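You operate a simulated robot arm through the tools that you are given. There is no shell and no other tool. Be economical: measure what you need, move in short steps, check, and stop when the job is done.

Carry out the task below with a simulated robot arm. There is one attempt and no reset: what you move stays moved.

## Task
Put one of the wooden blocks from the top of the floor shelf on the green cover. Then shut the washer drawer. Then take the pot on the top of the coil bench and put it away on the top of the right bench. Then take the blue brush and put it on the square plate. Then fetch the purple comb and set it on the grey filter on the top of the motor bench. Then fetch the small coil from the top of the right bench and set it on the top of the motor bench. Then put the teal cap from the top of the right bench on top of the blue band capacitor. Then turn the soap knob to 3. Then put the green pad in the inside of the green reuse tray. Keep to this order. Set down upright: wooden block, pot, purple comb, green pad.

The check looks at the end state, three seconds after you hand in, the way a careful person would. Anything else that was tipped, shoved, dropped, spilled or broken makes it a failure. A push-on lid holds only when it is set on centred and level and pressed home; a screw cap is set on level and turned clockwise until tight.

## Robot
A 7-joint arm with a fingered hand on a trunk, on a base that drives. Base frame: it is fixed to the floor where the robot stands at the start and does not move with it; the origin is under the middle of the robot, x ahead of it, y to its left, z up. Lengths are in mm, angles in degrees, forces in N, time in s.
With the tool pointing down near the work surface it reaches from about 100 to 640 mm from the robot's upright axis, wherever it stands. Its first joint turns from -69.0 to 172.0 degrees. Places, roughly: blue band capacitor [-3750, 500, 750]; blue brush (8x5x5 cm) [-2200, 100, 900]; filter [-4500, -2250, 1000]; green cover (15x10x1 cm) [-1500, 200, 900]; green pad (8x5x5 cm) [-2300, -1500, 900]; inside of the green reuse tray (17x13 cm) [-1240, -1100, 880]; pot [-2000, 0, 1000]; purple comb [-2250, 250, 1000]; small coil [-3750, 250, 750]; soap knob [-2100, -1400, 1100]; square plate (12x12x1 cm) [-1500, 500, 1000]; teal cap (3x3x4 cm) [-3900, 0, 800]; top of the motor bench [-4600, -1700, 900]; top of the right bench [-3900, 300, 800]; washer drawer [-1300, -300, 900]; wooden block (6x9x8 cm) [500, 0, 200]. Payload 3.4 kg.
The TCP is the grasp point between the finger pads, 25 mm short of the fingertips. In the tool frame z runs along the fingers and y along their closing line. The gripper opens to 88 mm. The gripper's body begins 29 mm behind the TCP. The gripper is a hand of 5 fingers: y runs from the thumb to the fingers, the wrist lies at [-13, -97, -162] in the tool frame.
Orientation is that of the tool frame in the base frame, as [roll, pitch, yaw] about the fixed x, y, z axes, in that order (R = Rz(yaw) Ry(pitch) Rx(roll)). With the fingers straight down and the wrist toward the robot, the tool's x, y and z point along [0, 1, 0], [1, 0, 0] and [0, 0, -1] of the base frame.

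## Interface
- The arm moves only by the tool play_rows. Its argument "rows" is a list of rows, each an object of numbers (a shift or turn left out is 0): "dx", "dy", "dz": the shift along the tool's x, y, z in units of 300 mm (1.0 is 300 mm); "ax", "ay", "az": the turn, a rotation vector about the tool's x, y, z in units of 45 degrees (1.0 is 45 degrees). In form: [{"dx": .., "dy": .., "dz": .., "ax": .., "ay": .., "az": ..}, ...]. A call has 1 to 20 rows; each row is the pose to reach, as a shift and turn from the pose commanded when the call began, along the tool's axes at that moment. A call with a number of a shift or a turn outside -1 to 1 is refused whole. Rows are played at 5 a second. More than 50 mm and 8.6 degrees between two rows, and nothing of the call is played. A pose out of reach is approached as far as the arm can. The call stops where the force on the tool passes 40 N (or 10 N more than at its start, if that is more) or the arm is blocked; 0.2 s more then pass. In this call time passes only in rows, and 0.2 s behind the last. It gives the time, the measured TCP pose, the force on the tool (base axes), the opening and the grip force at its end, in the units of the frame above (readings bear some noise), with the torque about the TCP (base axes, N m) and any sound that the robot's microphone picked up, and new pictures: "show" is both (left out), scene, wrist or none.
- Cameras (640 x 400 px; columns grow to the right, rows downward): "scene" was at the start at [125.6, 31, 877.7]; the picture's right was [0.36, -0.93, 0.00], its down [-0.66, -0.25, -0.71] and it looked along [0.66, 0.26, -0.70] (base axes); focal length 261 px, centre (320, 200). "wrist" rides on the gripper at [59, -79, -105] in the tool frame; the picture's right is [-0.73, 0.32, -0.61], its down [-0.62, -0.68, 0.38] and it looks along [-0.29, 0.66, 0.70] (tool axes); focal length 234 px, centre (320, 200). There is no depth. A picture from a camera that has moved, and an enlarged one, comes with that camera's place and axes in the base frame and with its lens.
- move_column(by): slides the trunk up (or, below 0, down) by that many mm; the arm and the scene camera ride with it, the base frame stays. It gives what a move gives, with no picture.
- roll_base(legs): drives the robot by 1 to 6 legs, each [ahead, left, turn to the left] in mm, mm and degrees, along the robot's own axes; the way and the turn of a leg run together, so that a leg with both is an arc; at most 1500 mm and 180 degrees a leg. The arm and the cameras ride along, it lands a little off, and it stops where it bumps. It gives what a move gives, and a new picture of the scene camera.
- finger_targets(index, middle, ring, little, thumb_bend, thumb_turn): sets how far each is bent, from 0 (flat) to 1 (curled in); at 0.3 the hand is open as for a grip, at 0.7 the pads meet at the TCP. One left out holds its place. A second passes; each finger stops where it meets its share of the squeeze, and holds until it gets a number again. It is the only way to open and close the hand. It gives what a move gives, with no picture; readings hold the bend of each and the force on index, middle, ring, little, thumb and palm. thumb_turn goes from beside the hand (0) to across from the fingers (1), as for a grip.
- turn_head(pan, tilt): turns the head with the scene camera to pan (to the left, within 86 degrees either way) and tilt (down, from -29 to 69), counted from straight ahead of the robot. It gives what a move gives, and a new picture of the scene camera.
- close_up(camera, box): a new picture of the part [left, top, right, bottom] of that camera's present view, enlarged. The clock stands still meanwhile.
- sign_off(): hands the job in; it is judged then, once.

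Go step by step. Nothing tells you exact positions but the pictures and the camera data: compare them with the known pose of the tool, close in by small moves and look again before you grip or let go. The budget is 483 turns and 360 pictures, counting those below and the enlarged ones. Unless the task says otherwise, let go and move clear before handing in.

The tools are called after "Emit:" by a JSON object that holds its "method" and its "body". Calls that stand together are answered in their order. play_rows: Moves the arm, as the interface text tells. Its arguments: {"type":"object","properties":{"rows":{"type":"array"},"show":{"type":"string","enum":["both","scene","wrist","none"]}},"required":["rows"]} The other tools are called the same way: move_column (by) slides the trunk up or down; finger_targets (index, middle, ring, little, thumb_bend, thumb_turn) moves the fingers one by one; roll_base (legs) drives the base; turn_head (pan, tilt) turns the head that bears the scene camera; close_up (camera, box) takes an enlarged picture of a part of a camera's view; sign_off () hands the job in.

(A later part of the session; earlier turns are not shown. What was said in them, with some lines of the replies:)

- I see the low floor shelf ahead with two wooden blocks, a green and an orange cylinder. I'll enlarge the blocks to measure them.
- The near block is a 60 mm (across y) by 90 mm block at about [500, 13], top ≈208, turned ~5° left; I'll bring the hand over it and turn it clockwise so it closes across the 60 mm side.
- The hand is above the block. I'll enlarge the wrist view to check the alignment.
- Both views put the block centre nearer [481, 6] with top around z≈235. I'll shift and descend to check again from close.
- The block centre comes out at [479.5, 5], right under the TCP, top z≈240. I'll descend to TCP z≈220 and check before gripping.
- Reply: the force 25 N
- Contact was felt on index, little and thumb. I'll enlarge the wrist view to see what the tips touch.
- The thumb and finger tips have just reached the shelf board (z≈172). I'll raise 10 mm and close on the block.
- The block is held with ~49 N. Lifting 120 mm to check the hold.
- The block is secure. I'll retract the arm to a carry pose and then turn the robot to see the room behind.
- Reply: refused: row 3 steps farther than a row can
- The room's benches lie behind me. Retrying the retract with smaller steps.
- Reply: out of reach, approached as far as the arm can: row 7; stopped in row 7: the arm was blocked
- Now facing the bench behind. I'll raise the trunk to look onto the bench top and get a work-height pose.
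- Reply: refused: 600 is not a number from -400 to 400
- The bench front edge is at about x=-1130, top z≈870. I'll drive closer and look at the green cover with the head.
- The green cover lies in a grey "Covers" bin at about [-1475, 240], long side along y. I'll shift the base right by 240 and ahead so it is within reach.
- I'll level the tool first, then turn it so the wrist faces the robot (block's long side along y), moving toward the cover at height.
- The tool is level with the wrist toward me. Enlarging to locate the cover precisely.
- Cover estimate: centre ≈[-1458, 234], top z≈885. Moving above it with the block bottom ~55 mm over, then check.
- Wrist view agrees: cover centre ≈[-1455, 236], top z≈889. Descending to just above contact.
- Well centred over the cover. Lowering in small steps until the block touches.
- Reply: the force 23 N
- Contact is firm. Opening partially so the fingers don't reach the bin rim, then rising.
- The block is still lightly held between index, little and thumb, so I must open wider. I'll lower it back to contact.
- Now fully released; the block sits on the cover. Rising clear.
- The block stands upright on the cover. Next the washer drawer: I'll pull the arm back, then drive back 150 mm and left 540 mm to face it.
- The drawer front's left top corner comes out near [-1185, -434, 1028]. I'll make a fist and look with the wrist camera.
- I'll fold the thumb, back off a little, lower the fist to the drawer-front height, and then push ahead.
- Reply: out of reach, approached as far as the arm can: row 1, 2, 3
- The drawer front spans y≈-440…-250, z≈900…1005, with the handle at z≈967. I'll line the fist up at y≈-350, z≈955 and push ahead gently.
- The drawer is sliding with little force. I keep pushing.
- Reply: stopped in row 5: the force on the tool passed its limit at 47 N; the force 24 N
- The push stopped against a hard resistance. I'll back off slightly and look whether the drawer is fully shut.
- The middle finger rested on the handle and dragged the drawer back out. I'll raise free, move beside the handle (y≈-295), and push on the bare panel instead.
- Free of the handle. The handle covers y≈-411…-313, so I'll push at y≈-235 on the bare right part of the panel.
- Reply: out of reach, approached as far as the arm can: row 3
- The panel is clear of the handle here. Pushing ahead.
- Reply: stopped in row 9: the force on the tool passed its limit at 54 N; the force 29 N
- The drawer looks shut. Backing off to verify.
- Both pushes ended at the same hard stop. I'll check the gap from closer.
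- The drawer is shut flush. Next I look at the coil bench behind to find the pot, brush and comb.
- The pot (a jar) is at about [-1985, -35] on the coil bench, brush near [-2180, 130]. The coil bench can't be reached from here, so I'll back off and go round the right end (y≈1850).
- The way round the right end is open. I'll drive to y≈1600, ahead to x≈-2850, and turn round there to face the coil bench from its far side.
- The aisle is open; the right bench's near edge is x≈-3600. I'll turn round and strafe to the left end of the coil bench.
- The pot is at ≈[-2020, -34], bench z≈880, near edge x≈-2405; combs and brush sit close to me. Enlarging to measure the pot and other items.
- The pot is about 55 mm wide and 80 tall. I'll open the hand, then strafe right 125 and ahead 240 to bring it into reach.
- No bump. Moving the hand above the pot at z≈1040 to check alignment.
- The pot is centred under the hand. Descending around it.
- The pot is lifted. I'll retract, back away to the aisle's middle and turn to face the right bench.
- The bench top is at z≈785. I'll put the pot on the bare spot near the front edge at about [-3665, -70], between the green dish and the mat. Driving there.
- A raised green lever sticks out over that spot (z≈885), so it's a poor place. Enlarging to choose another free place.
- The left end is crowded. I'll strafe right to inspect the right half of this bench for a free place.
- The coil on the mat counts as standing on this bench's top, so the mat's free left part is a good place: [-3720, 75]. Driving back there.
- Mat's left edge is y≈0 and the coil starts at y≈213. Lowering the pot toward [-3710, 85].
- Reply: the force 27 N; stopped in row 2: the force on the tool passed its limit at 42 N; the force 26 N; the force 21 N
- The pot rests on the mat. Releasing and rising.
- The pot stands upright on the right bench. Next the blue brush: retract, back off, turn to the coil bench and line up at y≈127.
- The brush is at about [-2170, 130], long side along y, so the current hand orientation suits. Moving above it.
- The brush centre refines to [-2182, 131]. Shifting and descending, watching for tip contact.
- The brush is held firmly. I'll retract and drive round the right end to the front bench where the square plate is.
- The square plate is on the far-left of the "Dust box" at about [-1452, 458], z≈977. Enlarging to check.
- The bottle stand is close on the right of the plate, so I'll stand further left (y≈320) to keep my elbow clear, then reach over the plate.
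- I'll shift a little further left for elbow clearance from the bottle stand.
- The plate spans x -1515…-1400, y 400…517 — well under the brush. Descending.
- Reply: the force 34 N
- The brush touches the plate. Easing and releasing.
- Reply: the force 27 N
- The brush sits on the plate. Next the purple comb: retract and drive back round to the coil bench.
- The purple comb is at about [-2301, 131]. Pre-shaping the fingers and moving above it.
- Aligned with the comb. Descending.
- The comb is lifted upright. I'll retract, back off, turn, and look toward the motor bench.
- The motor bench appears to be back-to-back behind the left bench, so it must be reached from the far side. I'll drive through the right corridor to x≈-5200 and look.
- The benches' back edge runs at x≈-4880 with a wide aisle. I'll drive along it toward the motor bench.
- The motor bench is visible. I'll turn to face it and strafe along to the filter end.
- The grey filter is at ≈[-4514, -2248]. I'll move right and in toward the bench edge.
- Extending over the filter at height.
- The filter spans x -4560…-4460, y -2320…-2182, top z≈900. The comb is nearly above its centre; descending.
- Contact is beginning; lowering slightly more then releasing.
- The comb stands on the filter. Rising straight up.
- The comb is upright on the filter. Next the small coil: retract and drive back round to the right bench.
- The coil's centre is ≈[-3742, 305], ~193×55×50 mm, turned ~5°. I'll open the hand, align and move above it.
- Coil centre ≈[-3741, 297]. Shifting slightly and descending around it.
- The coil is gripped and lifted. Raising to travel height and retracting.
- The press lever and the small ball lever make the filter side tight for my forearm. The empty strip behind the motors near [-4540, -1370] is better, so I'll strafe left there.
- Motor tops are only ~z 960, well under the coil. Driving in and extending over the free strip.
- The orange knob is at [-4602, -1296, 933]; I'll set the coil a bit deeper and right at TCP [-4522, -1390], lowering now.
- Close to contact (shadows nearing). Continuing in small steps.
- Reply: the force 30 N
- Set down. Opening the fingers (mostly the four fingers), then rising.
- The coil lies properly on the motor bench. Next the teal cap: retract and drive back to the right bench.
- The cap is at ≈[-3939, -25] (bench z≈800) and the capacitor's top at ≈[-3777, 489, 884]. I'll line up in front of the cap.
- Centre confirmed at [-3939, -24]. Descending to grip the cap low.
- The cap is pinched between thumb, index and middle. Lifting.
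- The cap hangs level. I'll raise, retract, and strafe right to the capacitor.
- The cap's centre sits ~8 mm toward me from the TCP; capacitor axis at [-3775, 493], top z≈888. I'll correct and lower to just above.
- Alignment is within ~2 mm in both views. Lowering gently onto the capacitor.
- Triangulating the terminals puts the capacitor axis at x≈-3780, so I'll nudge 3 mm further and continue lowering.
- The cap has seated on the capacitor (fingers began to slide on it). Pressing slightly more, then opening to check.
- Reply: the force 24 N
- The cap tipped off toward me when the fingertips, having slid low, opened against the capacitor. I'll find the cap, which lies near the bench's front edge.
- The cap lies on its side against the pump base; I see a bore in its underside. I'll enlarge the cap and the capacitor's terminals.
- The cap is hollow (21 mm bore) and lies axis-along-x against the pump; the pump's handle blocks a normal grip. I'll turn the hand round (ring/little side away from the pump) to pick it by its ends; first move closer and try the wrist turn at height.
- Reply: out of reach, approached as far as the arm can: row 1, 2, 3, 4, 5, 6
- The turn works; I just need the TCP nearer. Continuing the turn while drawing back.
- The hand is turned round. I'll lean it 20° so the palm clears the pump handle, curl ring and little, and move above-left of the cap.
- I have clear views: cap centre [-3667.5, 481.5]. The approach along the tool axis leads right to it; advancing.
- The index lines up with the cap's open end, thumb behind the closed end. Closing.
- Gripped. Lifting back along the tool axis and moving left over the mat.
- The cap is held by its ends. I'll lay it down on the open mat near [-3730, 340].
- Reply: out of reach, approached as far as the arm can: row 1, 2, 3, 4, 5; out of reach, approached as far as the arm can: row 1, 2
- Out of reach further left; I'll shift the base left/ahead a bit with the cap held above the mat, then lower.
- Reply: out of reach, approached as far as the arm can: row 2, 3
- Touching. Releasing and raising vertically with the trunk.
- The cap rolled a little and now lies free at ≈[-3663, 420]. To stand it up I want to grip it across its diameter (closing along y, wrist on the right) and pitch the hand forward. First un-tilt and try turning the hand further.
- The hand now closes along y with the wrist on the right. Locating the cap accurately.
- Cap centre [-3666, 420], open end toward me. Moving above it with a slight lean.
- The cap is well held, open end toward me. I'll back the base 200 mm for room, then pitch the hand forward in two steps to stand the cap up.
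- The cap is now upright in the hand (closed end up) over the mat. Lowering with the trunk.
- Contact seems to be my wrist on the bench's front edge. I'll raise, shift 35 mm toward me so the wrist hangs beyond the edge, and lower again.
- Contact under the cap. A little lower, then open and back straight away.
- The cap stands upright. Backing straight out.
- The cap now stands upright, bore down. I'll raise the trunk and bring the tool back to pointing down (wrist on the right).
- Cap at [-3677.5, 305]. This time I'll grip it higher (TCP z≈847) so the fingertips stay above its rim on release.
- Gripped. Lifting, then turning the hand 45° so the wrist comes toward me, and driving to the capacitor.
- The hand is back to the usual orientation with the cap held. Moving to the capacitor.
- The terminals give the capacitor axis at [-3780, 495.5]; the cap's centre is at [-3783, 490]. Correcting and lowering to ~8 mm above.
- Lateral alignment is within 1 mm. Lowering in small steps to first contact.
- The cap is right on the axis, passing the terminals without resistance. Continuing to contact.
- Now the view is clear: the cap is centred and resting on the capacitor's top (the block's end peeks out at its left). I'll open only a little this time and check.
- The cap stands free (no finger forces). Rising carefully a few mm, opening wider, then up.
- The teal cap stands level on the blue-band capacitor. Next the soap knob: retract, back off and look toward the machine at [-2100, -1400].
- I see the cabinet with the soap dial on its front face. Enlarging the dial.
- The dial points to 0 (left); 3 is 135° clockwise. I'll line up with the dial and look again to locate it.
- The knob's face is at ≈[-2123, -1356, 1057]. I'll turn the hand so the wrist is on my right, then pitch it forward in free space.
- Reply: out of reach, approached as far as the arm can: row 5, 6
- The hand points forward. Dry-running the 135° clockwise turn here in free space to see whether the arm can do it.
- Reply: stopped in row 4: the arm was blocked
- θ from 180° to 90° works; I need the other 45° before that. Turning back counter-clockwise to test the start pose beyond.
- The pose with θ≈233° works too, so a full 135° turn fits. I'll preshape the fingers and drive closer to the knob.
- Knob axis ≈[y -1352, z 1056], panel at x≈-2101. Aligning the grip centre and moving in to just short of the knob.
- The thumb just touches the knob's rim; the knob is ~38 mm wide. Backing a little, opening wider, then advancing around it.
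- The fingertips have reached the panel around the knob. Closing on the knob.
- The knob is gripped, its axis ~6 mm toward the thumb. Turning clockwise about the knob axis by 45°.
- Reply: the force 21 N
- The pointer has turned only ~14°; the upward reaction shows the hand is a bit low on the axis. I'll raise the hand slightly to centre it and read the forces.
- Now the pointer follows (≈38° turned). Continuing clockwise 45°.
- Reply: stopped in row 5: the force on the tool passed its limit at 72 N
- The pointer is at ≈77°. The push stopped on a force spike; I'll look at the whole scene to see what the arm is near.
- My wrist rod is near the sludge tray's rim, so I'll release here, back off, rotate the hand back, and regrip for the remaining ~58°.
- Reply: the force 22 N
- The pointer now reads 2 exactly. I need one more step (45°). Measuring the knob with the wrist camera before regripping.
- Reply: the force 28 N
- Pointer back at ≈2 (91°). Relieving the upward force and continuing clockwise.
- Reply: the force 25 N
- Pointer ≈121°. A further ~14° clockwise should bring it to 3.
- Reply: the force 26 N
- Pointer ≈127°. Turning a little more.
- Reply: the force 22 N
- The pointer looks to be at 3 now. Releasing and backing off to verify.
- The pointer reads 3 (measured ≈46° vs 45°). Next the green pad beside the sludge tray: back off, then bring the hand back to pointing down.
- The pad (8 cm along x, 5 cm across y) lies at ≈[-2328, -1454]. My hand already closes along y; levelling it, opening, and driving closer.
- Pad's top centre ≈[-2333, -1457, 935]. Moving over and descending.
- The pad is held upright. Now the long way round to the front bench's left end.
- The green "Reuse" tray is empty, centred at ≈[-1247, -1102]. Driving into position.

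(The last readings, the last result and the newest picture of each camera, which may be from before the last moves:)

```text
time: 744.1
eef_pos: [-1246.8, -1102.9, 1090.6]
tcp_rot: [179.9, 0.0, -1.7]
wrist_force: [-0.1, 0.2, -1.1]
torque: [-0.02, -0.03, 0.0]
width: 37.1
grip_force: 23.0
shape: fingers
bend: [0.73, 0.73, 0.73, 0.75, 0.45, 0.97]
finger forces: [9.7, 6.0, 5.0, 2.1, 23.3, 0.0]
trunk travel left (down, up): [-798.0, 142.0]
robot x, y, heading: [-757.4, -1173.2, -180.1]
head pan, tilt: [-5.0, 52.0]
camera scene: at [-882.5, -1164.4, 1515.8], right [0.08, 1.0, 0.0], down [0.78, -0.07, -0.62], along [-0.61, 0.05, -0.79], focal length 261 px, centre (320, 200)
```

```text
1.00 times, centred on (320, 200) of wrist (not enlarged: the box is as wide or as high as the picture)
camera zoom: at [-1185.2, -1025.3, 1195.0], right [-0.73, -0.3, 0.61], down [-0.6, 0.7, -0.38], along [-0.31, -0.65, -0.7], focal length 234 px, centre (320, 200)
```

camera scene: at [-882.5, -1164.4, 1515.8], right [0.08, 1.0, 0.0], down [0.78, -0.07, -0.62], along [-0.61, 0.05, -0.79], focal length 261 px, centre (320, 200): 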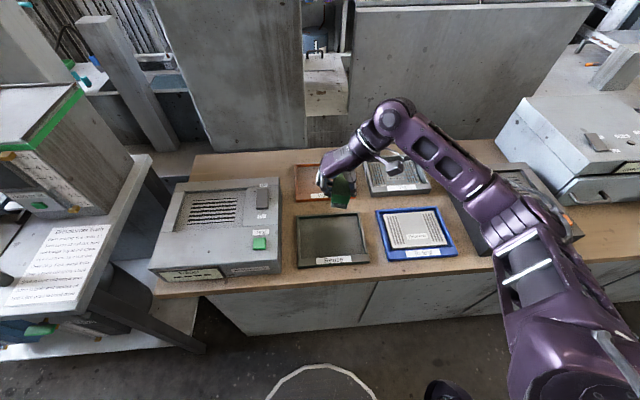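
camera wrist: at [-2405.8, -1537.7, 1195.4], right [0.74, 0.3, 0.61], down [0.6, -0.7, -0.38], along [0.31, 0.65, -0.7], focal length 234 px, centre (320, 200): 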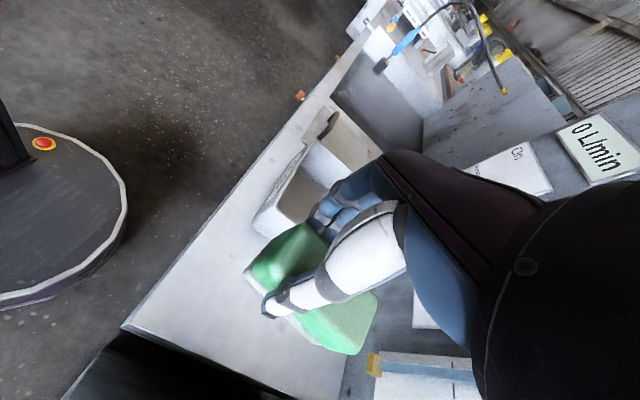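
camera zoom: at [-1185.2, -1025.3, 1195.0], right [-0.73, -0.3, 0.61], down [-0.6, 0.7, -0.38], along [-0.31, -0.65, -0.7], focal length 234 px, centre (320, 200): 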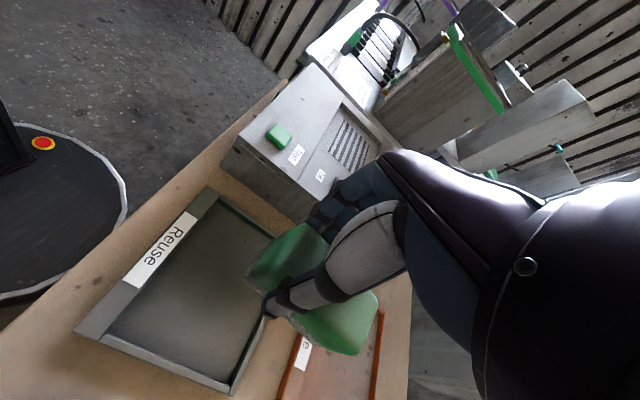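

Tray centre ≈[-1239, -1105]. Adjusting and lowering the pad.

Emit:
{"method": "play_rows", "body": {"rows": [{"dx": 0.053, "dy": 0.017}, {"dx": 0.053, "dy": 0.017, "dz": 0.15}, {"dx": 0.053, "dy": 0.017, "dz": 0.3}, {"dx": 0.053, "dy": 0.017, "dz": 0.4}], "show": "both"}}

Emit:
{"method": "close_up", "body": {"camera": "scene", "box": [280, 180, 400, 280]}}

```text
time: 745.1
eef_pos: [-1230.4, -1108.8, 970.1]
tcp_rot: [179.9, 0.0, -1.5]
wrist_force: [-0.4, -0.1, -1.1]
torque: [-0.05, -0.02, 0.01]
width: 37.4
grip_force: 22.8
shape: fingers
bend: [0.73, 0.73, 0.73, 0.75, 0.45, 0.97]
finger forces: [9.5, 6.0, 4.9, 2.0, 23.1, 0.0]
trunk travel left (down, up): [-798.0, 142.0]
robot x, y, heading: [-762.3, -1170.6, -179.9]
head pan, tilt: [-5.0, 52.0]
camera scene: at [-882.7, -1164.3, 1515.8], right [0.09, 1.0, 0.0], down [0.79, -0.07, -0.62], along [-0.61, 0.05, -0.79], focal length 261 px, centre (320, 200)
camera wrist: at [-1168.9, -1030.8, 1075.0], right [-0.73, -0.3, 0.61], down [-0.6, 0.7, -0.38], along [-0.31, -0.65, -0.69], focal length 234 px, centre (320, 200)
```

scene: 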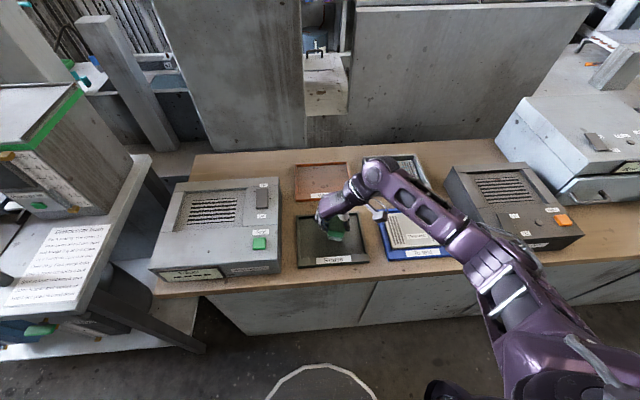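
wrist: 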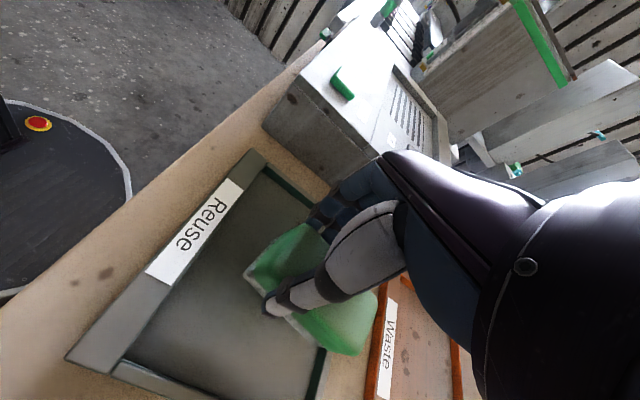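

```text
4.00 times, centred on (340, 230) of scene
camera zoom: at [-882.7, -1164.3, 1515.8], right [0.09, 1.0, 0.0], down [0.79, -0.07, -0.62], along [-0.61, 0.05, -0.79], focal length 1045 px, centre (240, 80)
```

zoom: 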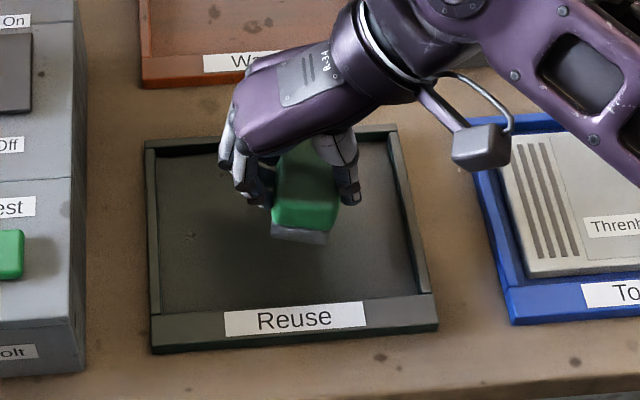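

Well centred. Lowering to contact.

Emit:
{"method": "play_rows", "body": {"rows": [{"dz": 0.04}, {"dz": 0.08}], "show": "none"}}

Emit:
{"method": "play_rows", "body": {"rows": [{"dz": 0.01}, {"dz": 0.02}, {"dz": 0.03}], "show": "none"}}

Emit:
{"method": "play_rows", "body": {"rows": [{"dz": 0.01}, {"dz": 0.02}], "show": "none"}}

```text
time: 745.7
eef_pos: [-1231.7, -1109.1, 946.5]
tcp_rot: [179.9, 0.0, -1.7]
wrist_force: [-0.3, 0.0, -1.4]
torque: [-0.01, 0.02, -0.04]
width: 37.4
grip_force: 23.0
shape: fingers
bend: [0.73, 0.73, 0.73, 0.75, 0.45, 0.97]
finger forces: [9.5, 6.0, 5.0, 2.0, 23.1, 0.0]
trunk travel left (down, up): [-798.0, 142.0]
robot x, y, heading: [-757.5, -1170.6, -179.9]
head pan, tilt: [-5.0, 52.0]
```

```text
time: 746.5
eef_pos: [-1231.5, -1110.0, 938.0]
tcp_rot: [179.8, 0.0, -1.6]
wrist_force: [0.9, -0.2, 1.1]
torque: [0.06, 0.09, 0.0]
width: 37.2
grip_force: 24.0
shape: fingers
bend: [0.73, 0.73, 0.73, 0.75, 0.45, 0.97]
finger forces: [8.9, 5.8, 4.9, 4.5, 23.4, 0.0]
trunk travel left (down, up): [-798.0, 142.0]
robot x, y, heading: [-759.4, -1174.0, -179.8]
head pan, tilt: [-5.0, 52.0]
```

```text
time: 747.1
eef_pos: [-1231.6, -1111.2, 935.9]
tcp_rot: [179.7, 0.5, -1.7]
wrist_force: [-3.4, -4.4, 22.7]
torque: [0.6, 0.17, 0.12]
width: 36.3
grip_force: 28.4
shape: fingers
bend: [0.73, 0.73, 0.73, 0.75, 0.46, 0.97]
finger forces: [8.6, 6.0, 5.2, 9.2, 27.6, 0.0]
trunk travel left (down, up): [-798.0, 142.0]
robot x, y, heading: [-760.6, -1175.2, -179.7]
head pan, tilt: [-5.0, 52.0]
```

Contact. Easing and opening.

Emit:
{"method": "play_rows", "body": {"rows": [{"dz": -0.008}], "show": "none"}}

Emit:
{"method": "finger_targets", "body": {"index": 0.5, "middle": 0.5, "ring": 0.5, "little": 0.5, "thumb_bend": 0.33}}

Emit:
{"method": "close_up", "body": {"camera": "wrist", "box": [180, 180, 420, 370]}}

```text
time: 747.5
eef_pos: [-1230.6, -1111.6, 935.3]
tcp_rot: [179.9, 0.2, -1.6]
wrist_force: [-4.4, -5.4, 21.2]
torque: [0.47, 0.29, 0.18]
width: 36.3
grip_force: 29.0
shape: fingers
bend: [0.73, 0.73, 0.73, 0.75, 0.46, 0.97]
finger forces: [9.1, 6.5, 5.7, 10.7, 26.0, 0.1]
trunk travel left (down, up): [-798.0, 142.0]
robot x, y, heading: [-757.6, -1171.7, -179.9]
head pan, tilt: [-5.0, 52.0]
```

```text
time: 748.5
eef_pos: [-1231.0, -1109.4, 932.3]
tcp_rot: [179.9, 0.0, -1.6]
wrist_force: [0.4, 0.5, -0.1]
torque: [0.06, 0.0, 0.01]
width: 60.0
grip_force: 0.2
shape: fingers
bend: [0.5, 0.5, 0.5, 0.5, 0.33, 1.0]
finger forces: [0.0, 0.2, 0.1, 0.1, 0.4, 0.0]
trunk travel left (down, up): [-798.0, 142.0]
robot x, y, heading: [-756.6, -1172.4, -179.8]
head pan, tilt: [-5.0, 52.0]
```

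```text
2.11 times, centred on (300, 275) of wrist
camera zoom: at [-1169.6, -1031.1, 1038.4], right [-0.74, -0.3, 0.61], down [-0.6, 0.7, -0.38], along [-0.31, -0.65, -0.7], focal length 493 px, centre (362, 42)
```

zoom: 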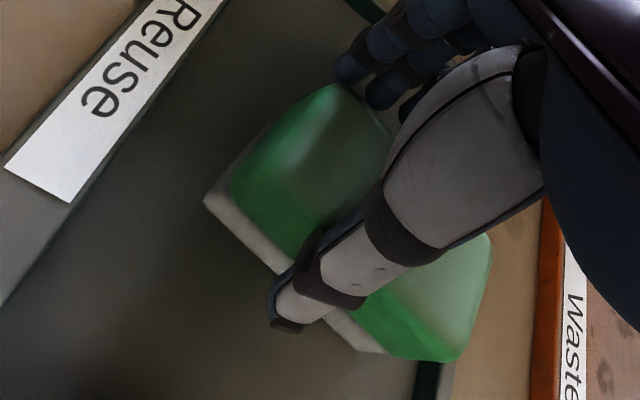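

Emit:
{"method": "finger_targets", "body": {"index": 0.42, "middle": 0.42, "ring": 0.42, "little": 0.42, "thumb_bend": 0.28}}

Emit:
{"method": "play_rows", "body": {"rows": [{"dz": -0.03}, {"dz": -0.08}, {"dz": -0.2}, {"dz": -0.35}, {"dz": -0.5}, {"dz": -0.6}], "show": "both"}}

Emit:
{"method": "close_up", "body": {"camera": "scene", "box": [270, 180, 390, 280]}}

```text
time: 749.5
eef_pos: [-1230.7, -1109.3, 933.0]
tcp_rot: [180.0, 0.0, -1.5]
wrist_force: [-0.2, 0.5, 0.3]
torque: [0.01, -0.03, 0.05]
width: 72.6
grip_force: 0.1
shape: fingers
bend: [0.42, 0.42, 0.42, 0.42, 0.28, 1.0]
finger forces: [0.1, 0.1, 0.0, 0.1, 0.1, 0.0]
trunk travel left (down, up): [-798.0, 142.0]
robot x, y, heading: [-757.9, -1173.3, -179.9]
head pan, tilt: [-5.0, 52.0]
```

```text
time: 750.9
eef_pos: [-1230.3, -1108.5, 1114.4]
tcp_rot: [-180.0, 0.0, -1.6]
wrist_force: [-1.1, -0.9, 0.6]
torque: [0.0, 0.02, 0.0]
width: 72.7
grip_force: 0.0
shape: fingers
bend: [0.42, 0.42, 0.42, 0.42, 0.28, 1.0]
finger forces: [0.0, 0.0, 0.1, 0.1, 0.0, 0.1]
trunk travel left (down, up): [-798.0, 142.0]
robot x, y, heading: [-755.8, -1172.9, -180.0]
head pan, tilt: [-5.0, 52.0]
camera scene: at [-882.2, -1164.5, 1515.7], right [0.09, 1.0, 0.0], down [0.79, -0.07, -0.62], along [-0.61, 0.05, -0.79], focal length 261 px, centre (320, 200)
camera wrist: at [-1168.8, -1030.6, 1218.8], right [-0.74, -0.3, 0.61], down [-0.6, 0.7, -0.38], along [-0.31, -0.65, -0.7], focal length 234 px, centre (320, 200)
```

scene: 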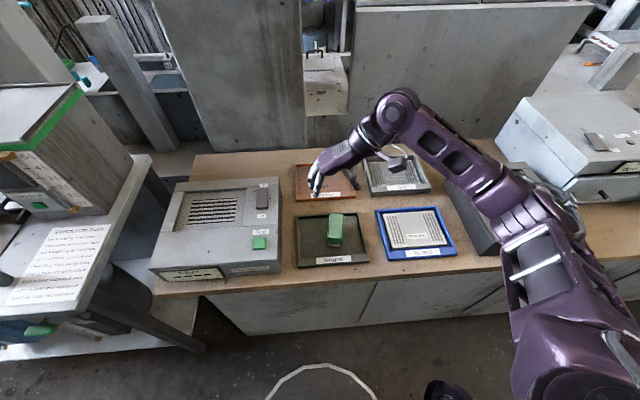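
wrist: 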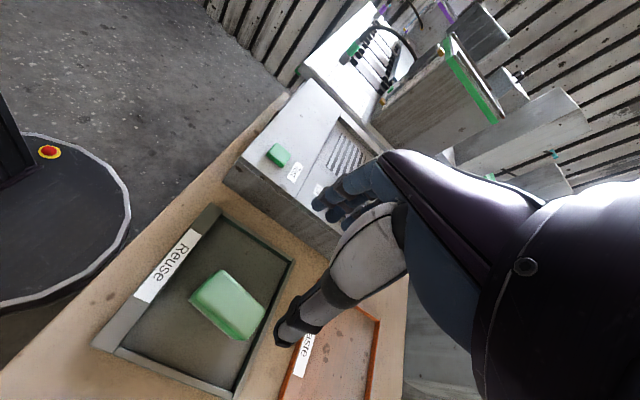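

```text
4.00 times, centred on (330, 230) of scene
camera zoom: at [-882.2, -1164.5, 1515.7], right [0.09, 1.0, 0.0], down [0.79, -0.07, -0.62], along [-0.61, 0.05, -0.79], focal length 1045 px, centre (280, 80)
```

zoom: 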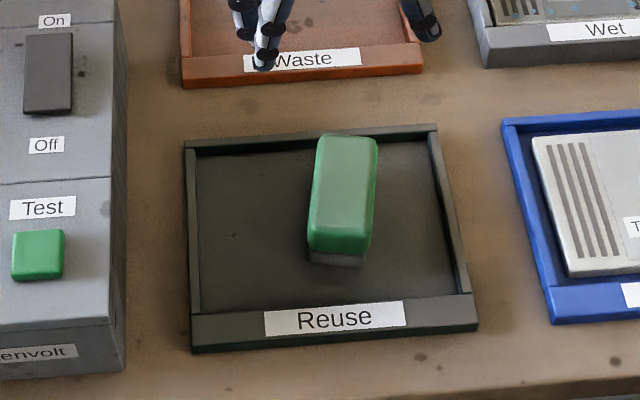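

The pad lies inside the Reuse tray. A last check on the drawer, block and brush before handing in.

Emit:
{"method": "turn_head", "body": {"pan": -45, "tilt": 25}}

Emit:
{"method": "roll_base", "body": {"legs": [[-250, 0, 0], [0, -600, 0]]}}

Emit:
{"method": "turn_head", "body": {"pan": 5, "tilt": 30}}

```text
time: 752.0
eef_pos: [-1231.1, -1108.6, 1112.8]
tcp_rot: [179.8, 0.0, -1.7]
wrist_force: [-0.2, 0.1, -0.4]
torque: [0.04, 0.0, 0.0]
width: 72.7
grip_force: 0.0
shape: fingers
bend: [0.42, 0.42, 0.42, 0.42, 0.28, 1.0]
finger forces: [0.0, 0.0, 0.0, 0.0, 0.0, 0.0]
trunk travel left (down, up): [-798.0, 142.0]
robot x, y, heading: [-757.3, -1173.4, -179.9]
head pan, tilt: [-45.0, 25.0]
```

```text
time: 756.8
eef_pos: [-985.0, -511.1, 1113.8]
tcp_rot: [179.9, -0.1, -1.5]
wrist_force: [0.5, 0.6, -0.1]
torque: [0.01, 0.02, -0.01]
width: 73.0
grip_force: 0.0
shape: fingers
bend: [0.42, 0.42, 0.42, 0.42, 0.28, 1.0]
finger forces: [0.0, 0.0, 0.0, 0.0, 0.0, 0.0]
trunk travel left (down, up): [-798.0, 142.0]
robot x, y, heading: [-511.1, -574.4, -179.9]
head pan, tilt: [-45.0, 25.0]
```

```text
time: 758.0
eef_pos: [-984.2, -511.4, 1113.8]
tcp_rot: [179.9, 0.0, -1.5]
wrist_force: [0.0, -0.5, -1.0]
torque: [-0.03, -0.01, 0.06]
width: 72.8
grip_force: 0.1
shape: fingers
bend: [0.42, 0.42, 0.42, 0.42, 0.28, 1.0]
finger forces: [0.1, 0.0, 0.0, 0.1, 0.0, 0.0]
trunk travel left (down, up): [-798.0, 142.0]
robot x, y, heading: [-511.3, -575.3, -179.7]
head pan, tilt: [5.0, 30.0]
```

The picture budget is used up, and the last checks of each item looked right. The hand is empty and clear, so I'm handing in.

Emit:
{"method": "sign_off", "body": {}}

```text
The job is handed in.
```

All nine steps were done in the order given and the job is handed in. I ran out of pictures before I could look again at the drawer, block and brush at the end.

- **Teal cap:** it fell off the capacitor on the first try. I stood it back up and placed it again. It sits level on top, but I did not press it down, because the capacitor's top showed nothing for it to push onto.
- **Washer drawer:** it was dragged open once while I was closing it. I then pushed it shut to its stop.
- **Soap knob:** I turned it in two grips, and it reads 3.
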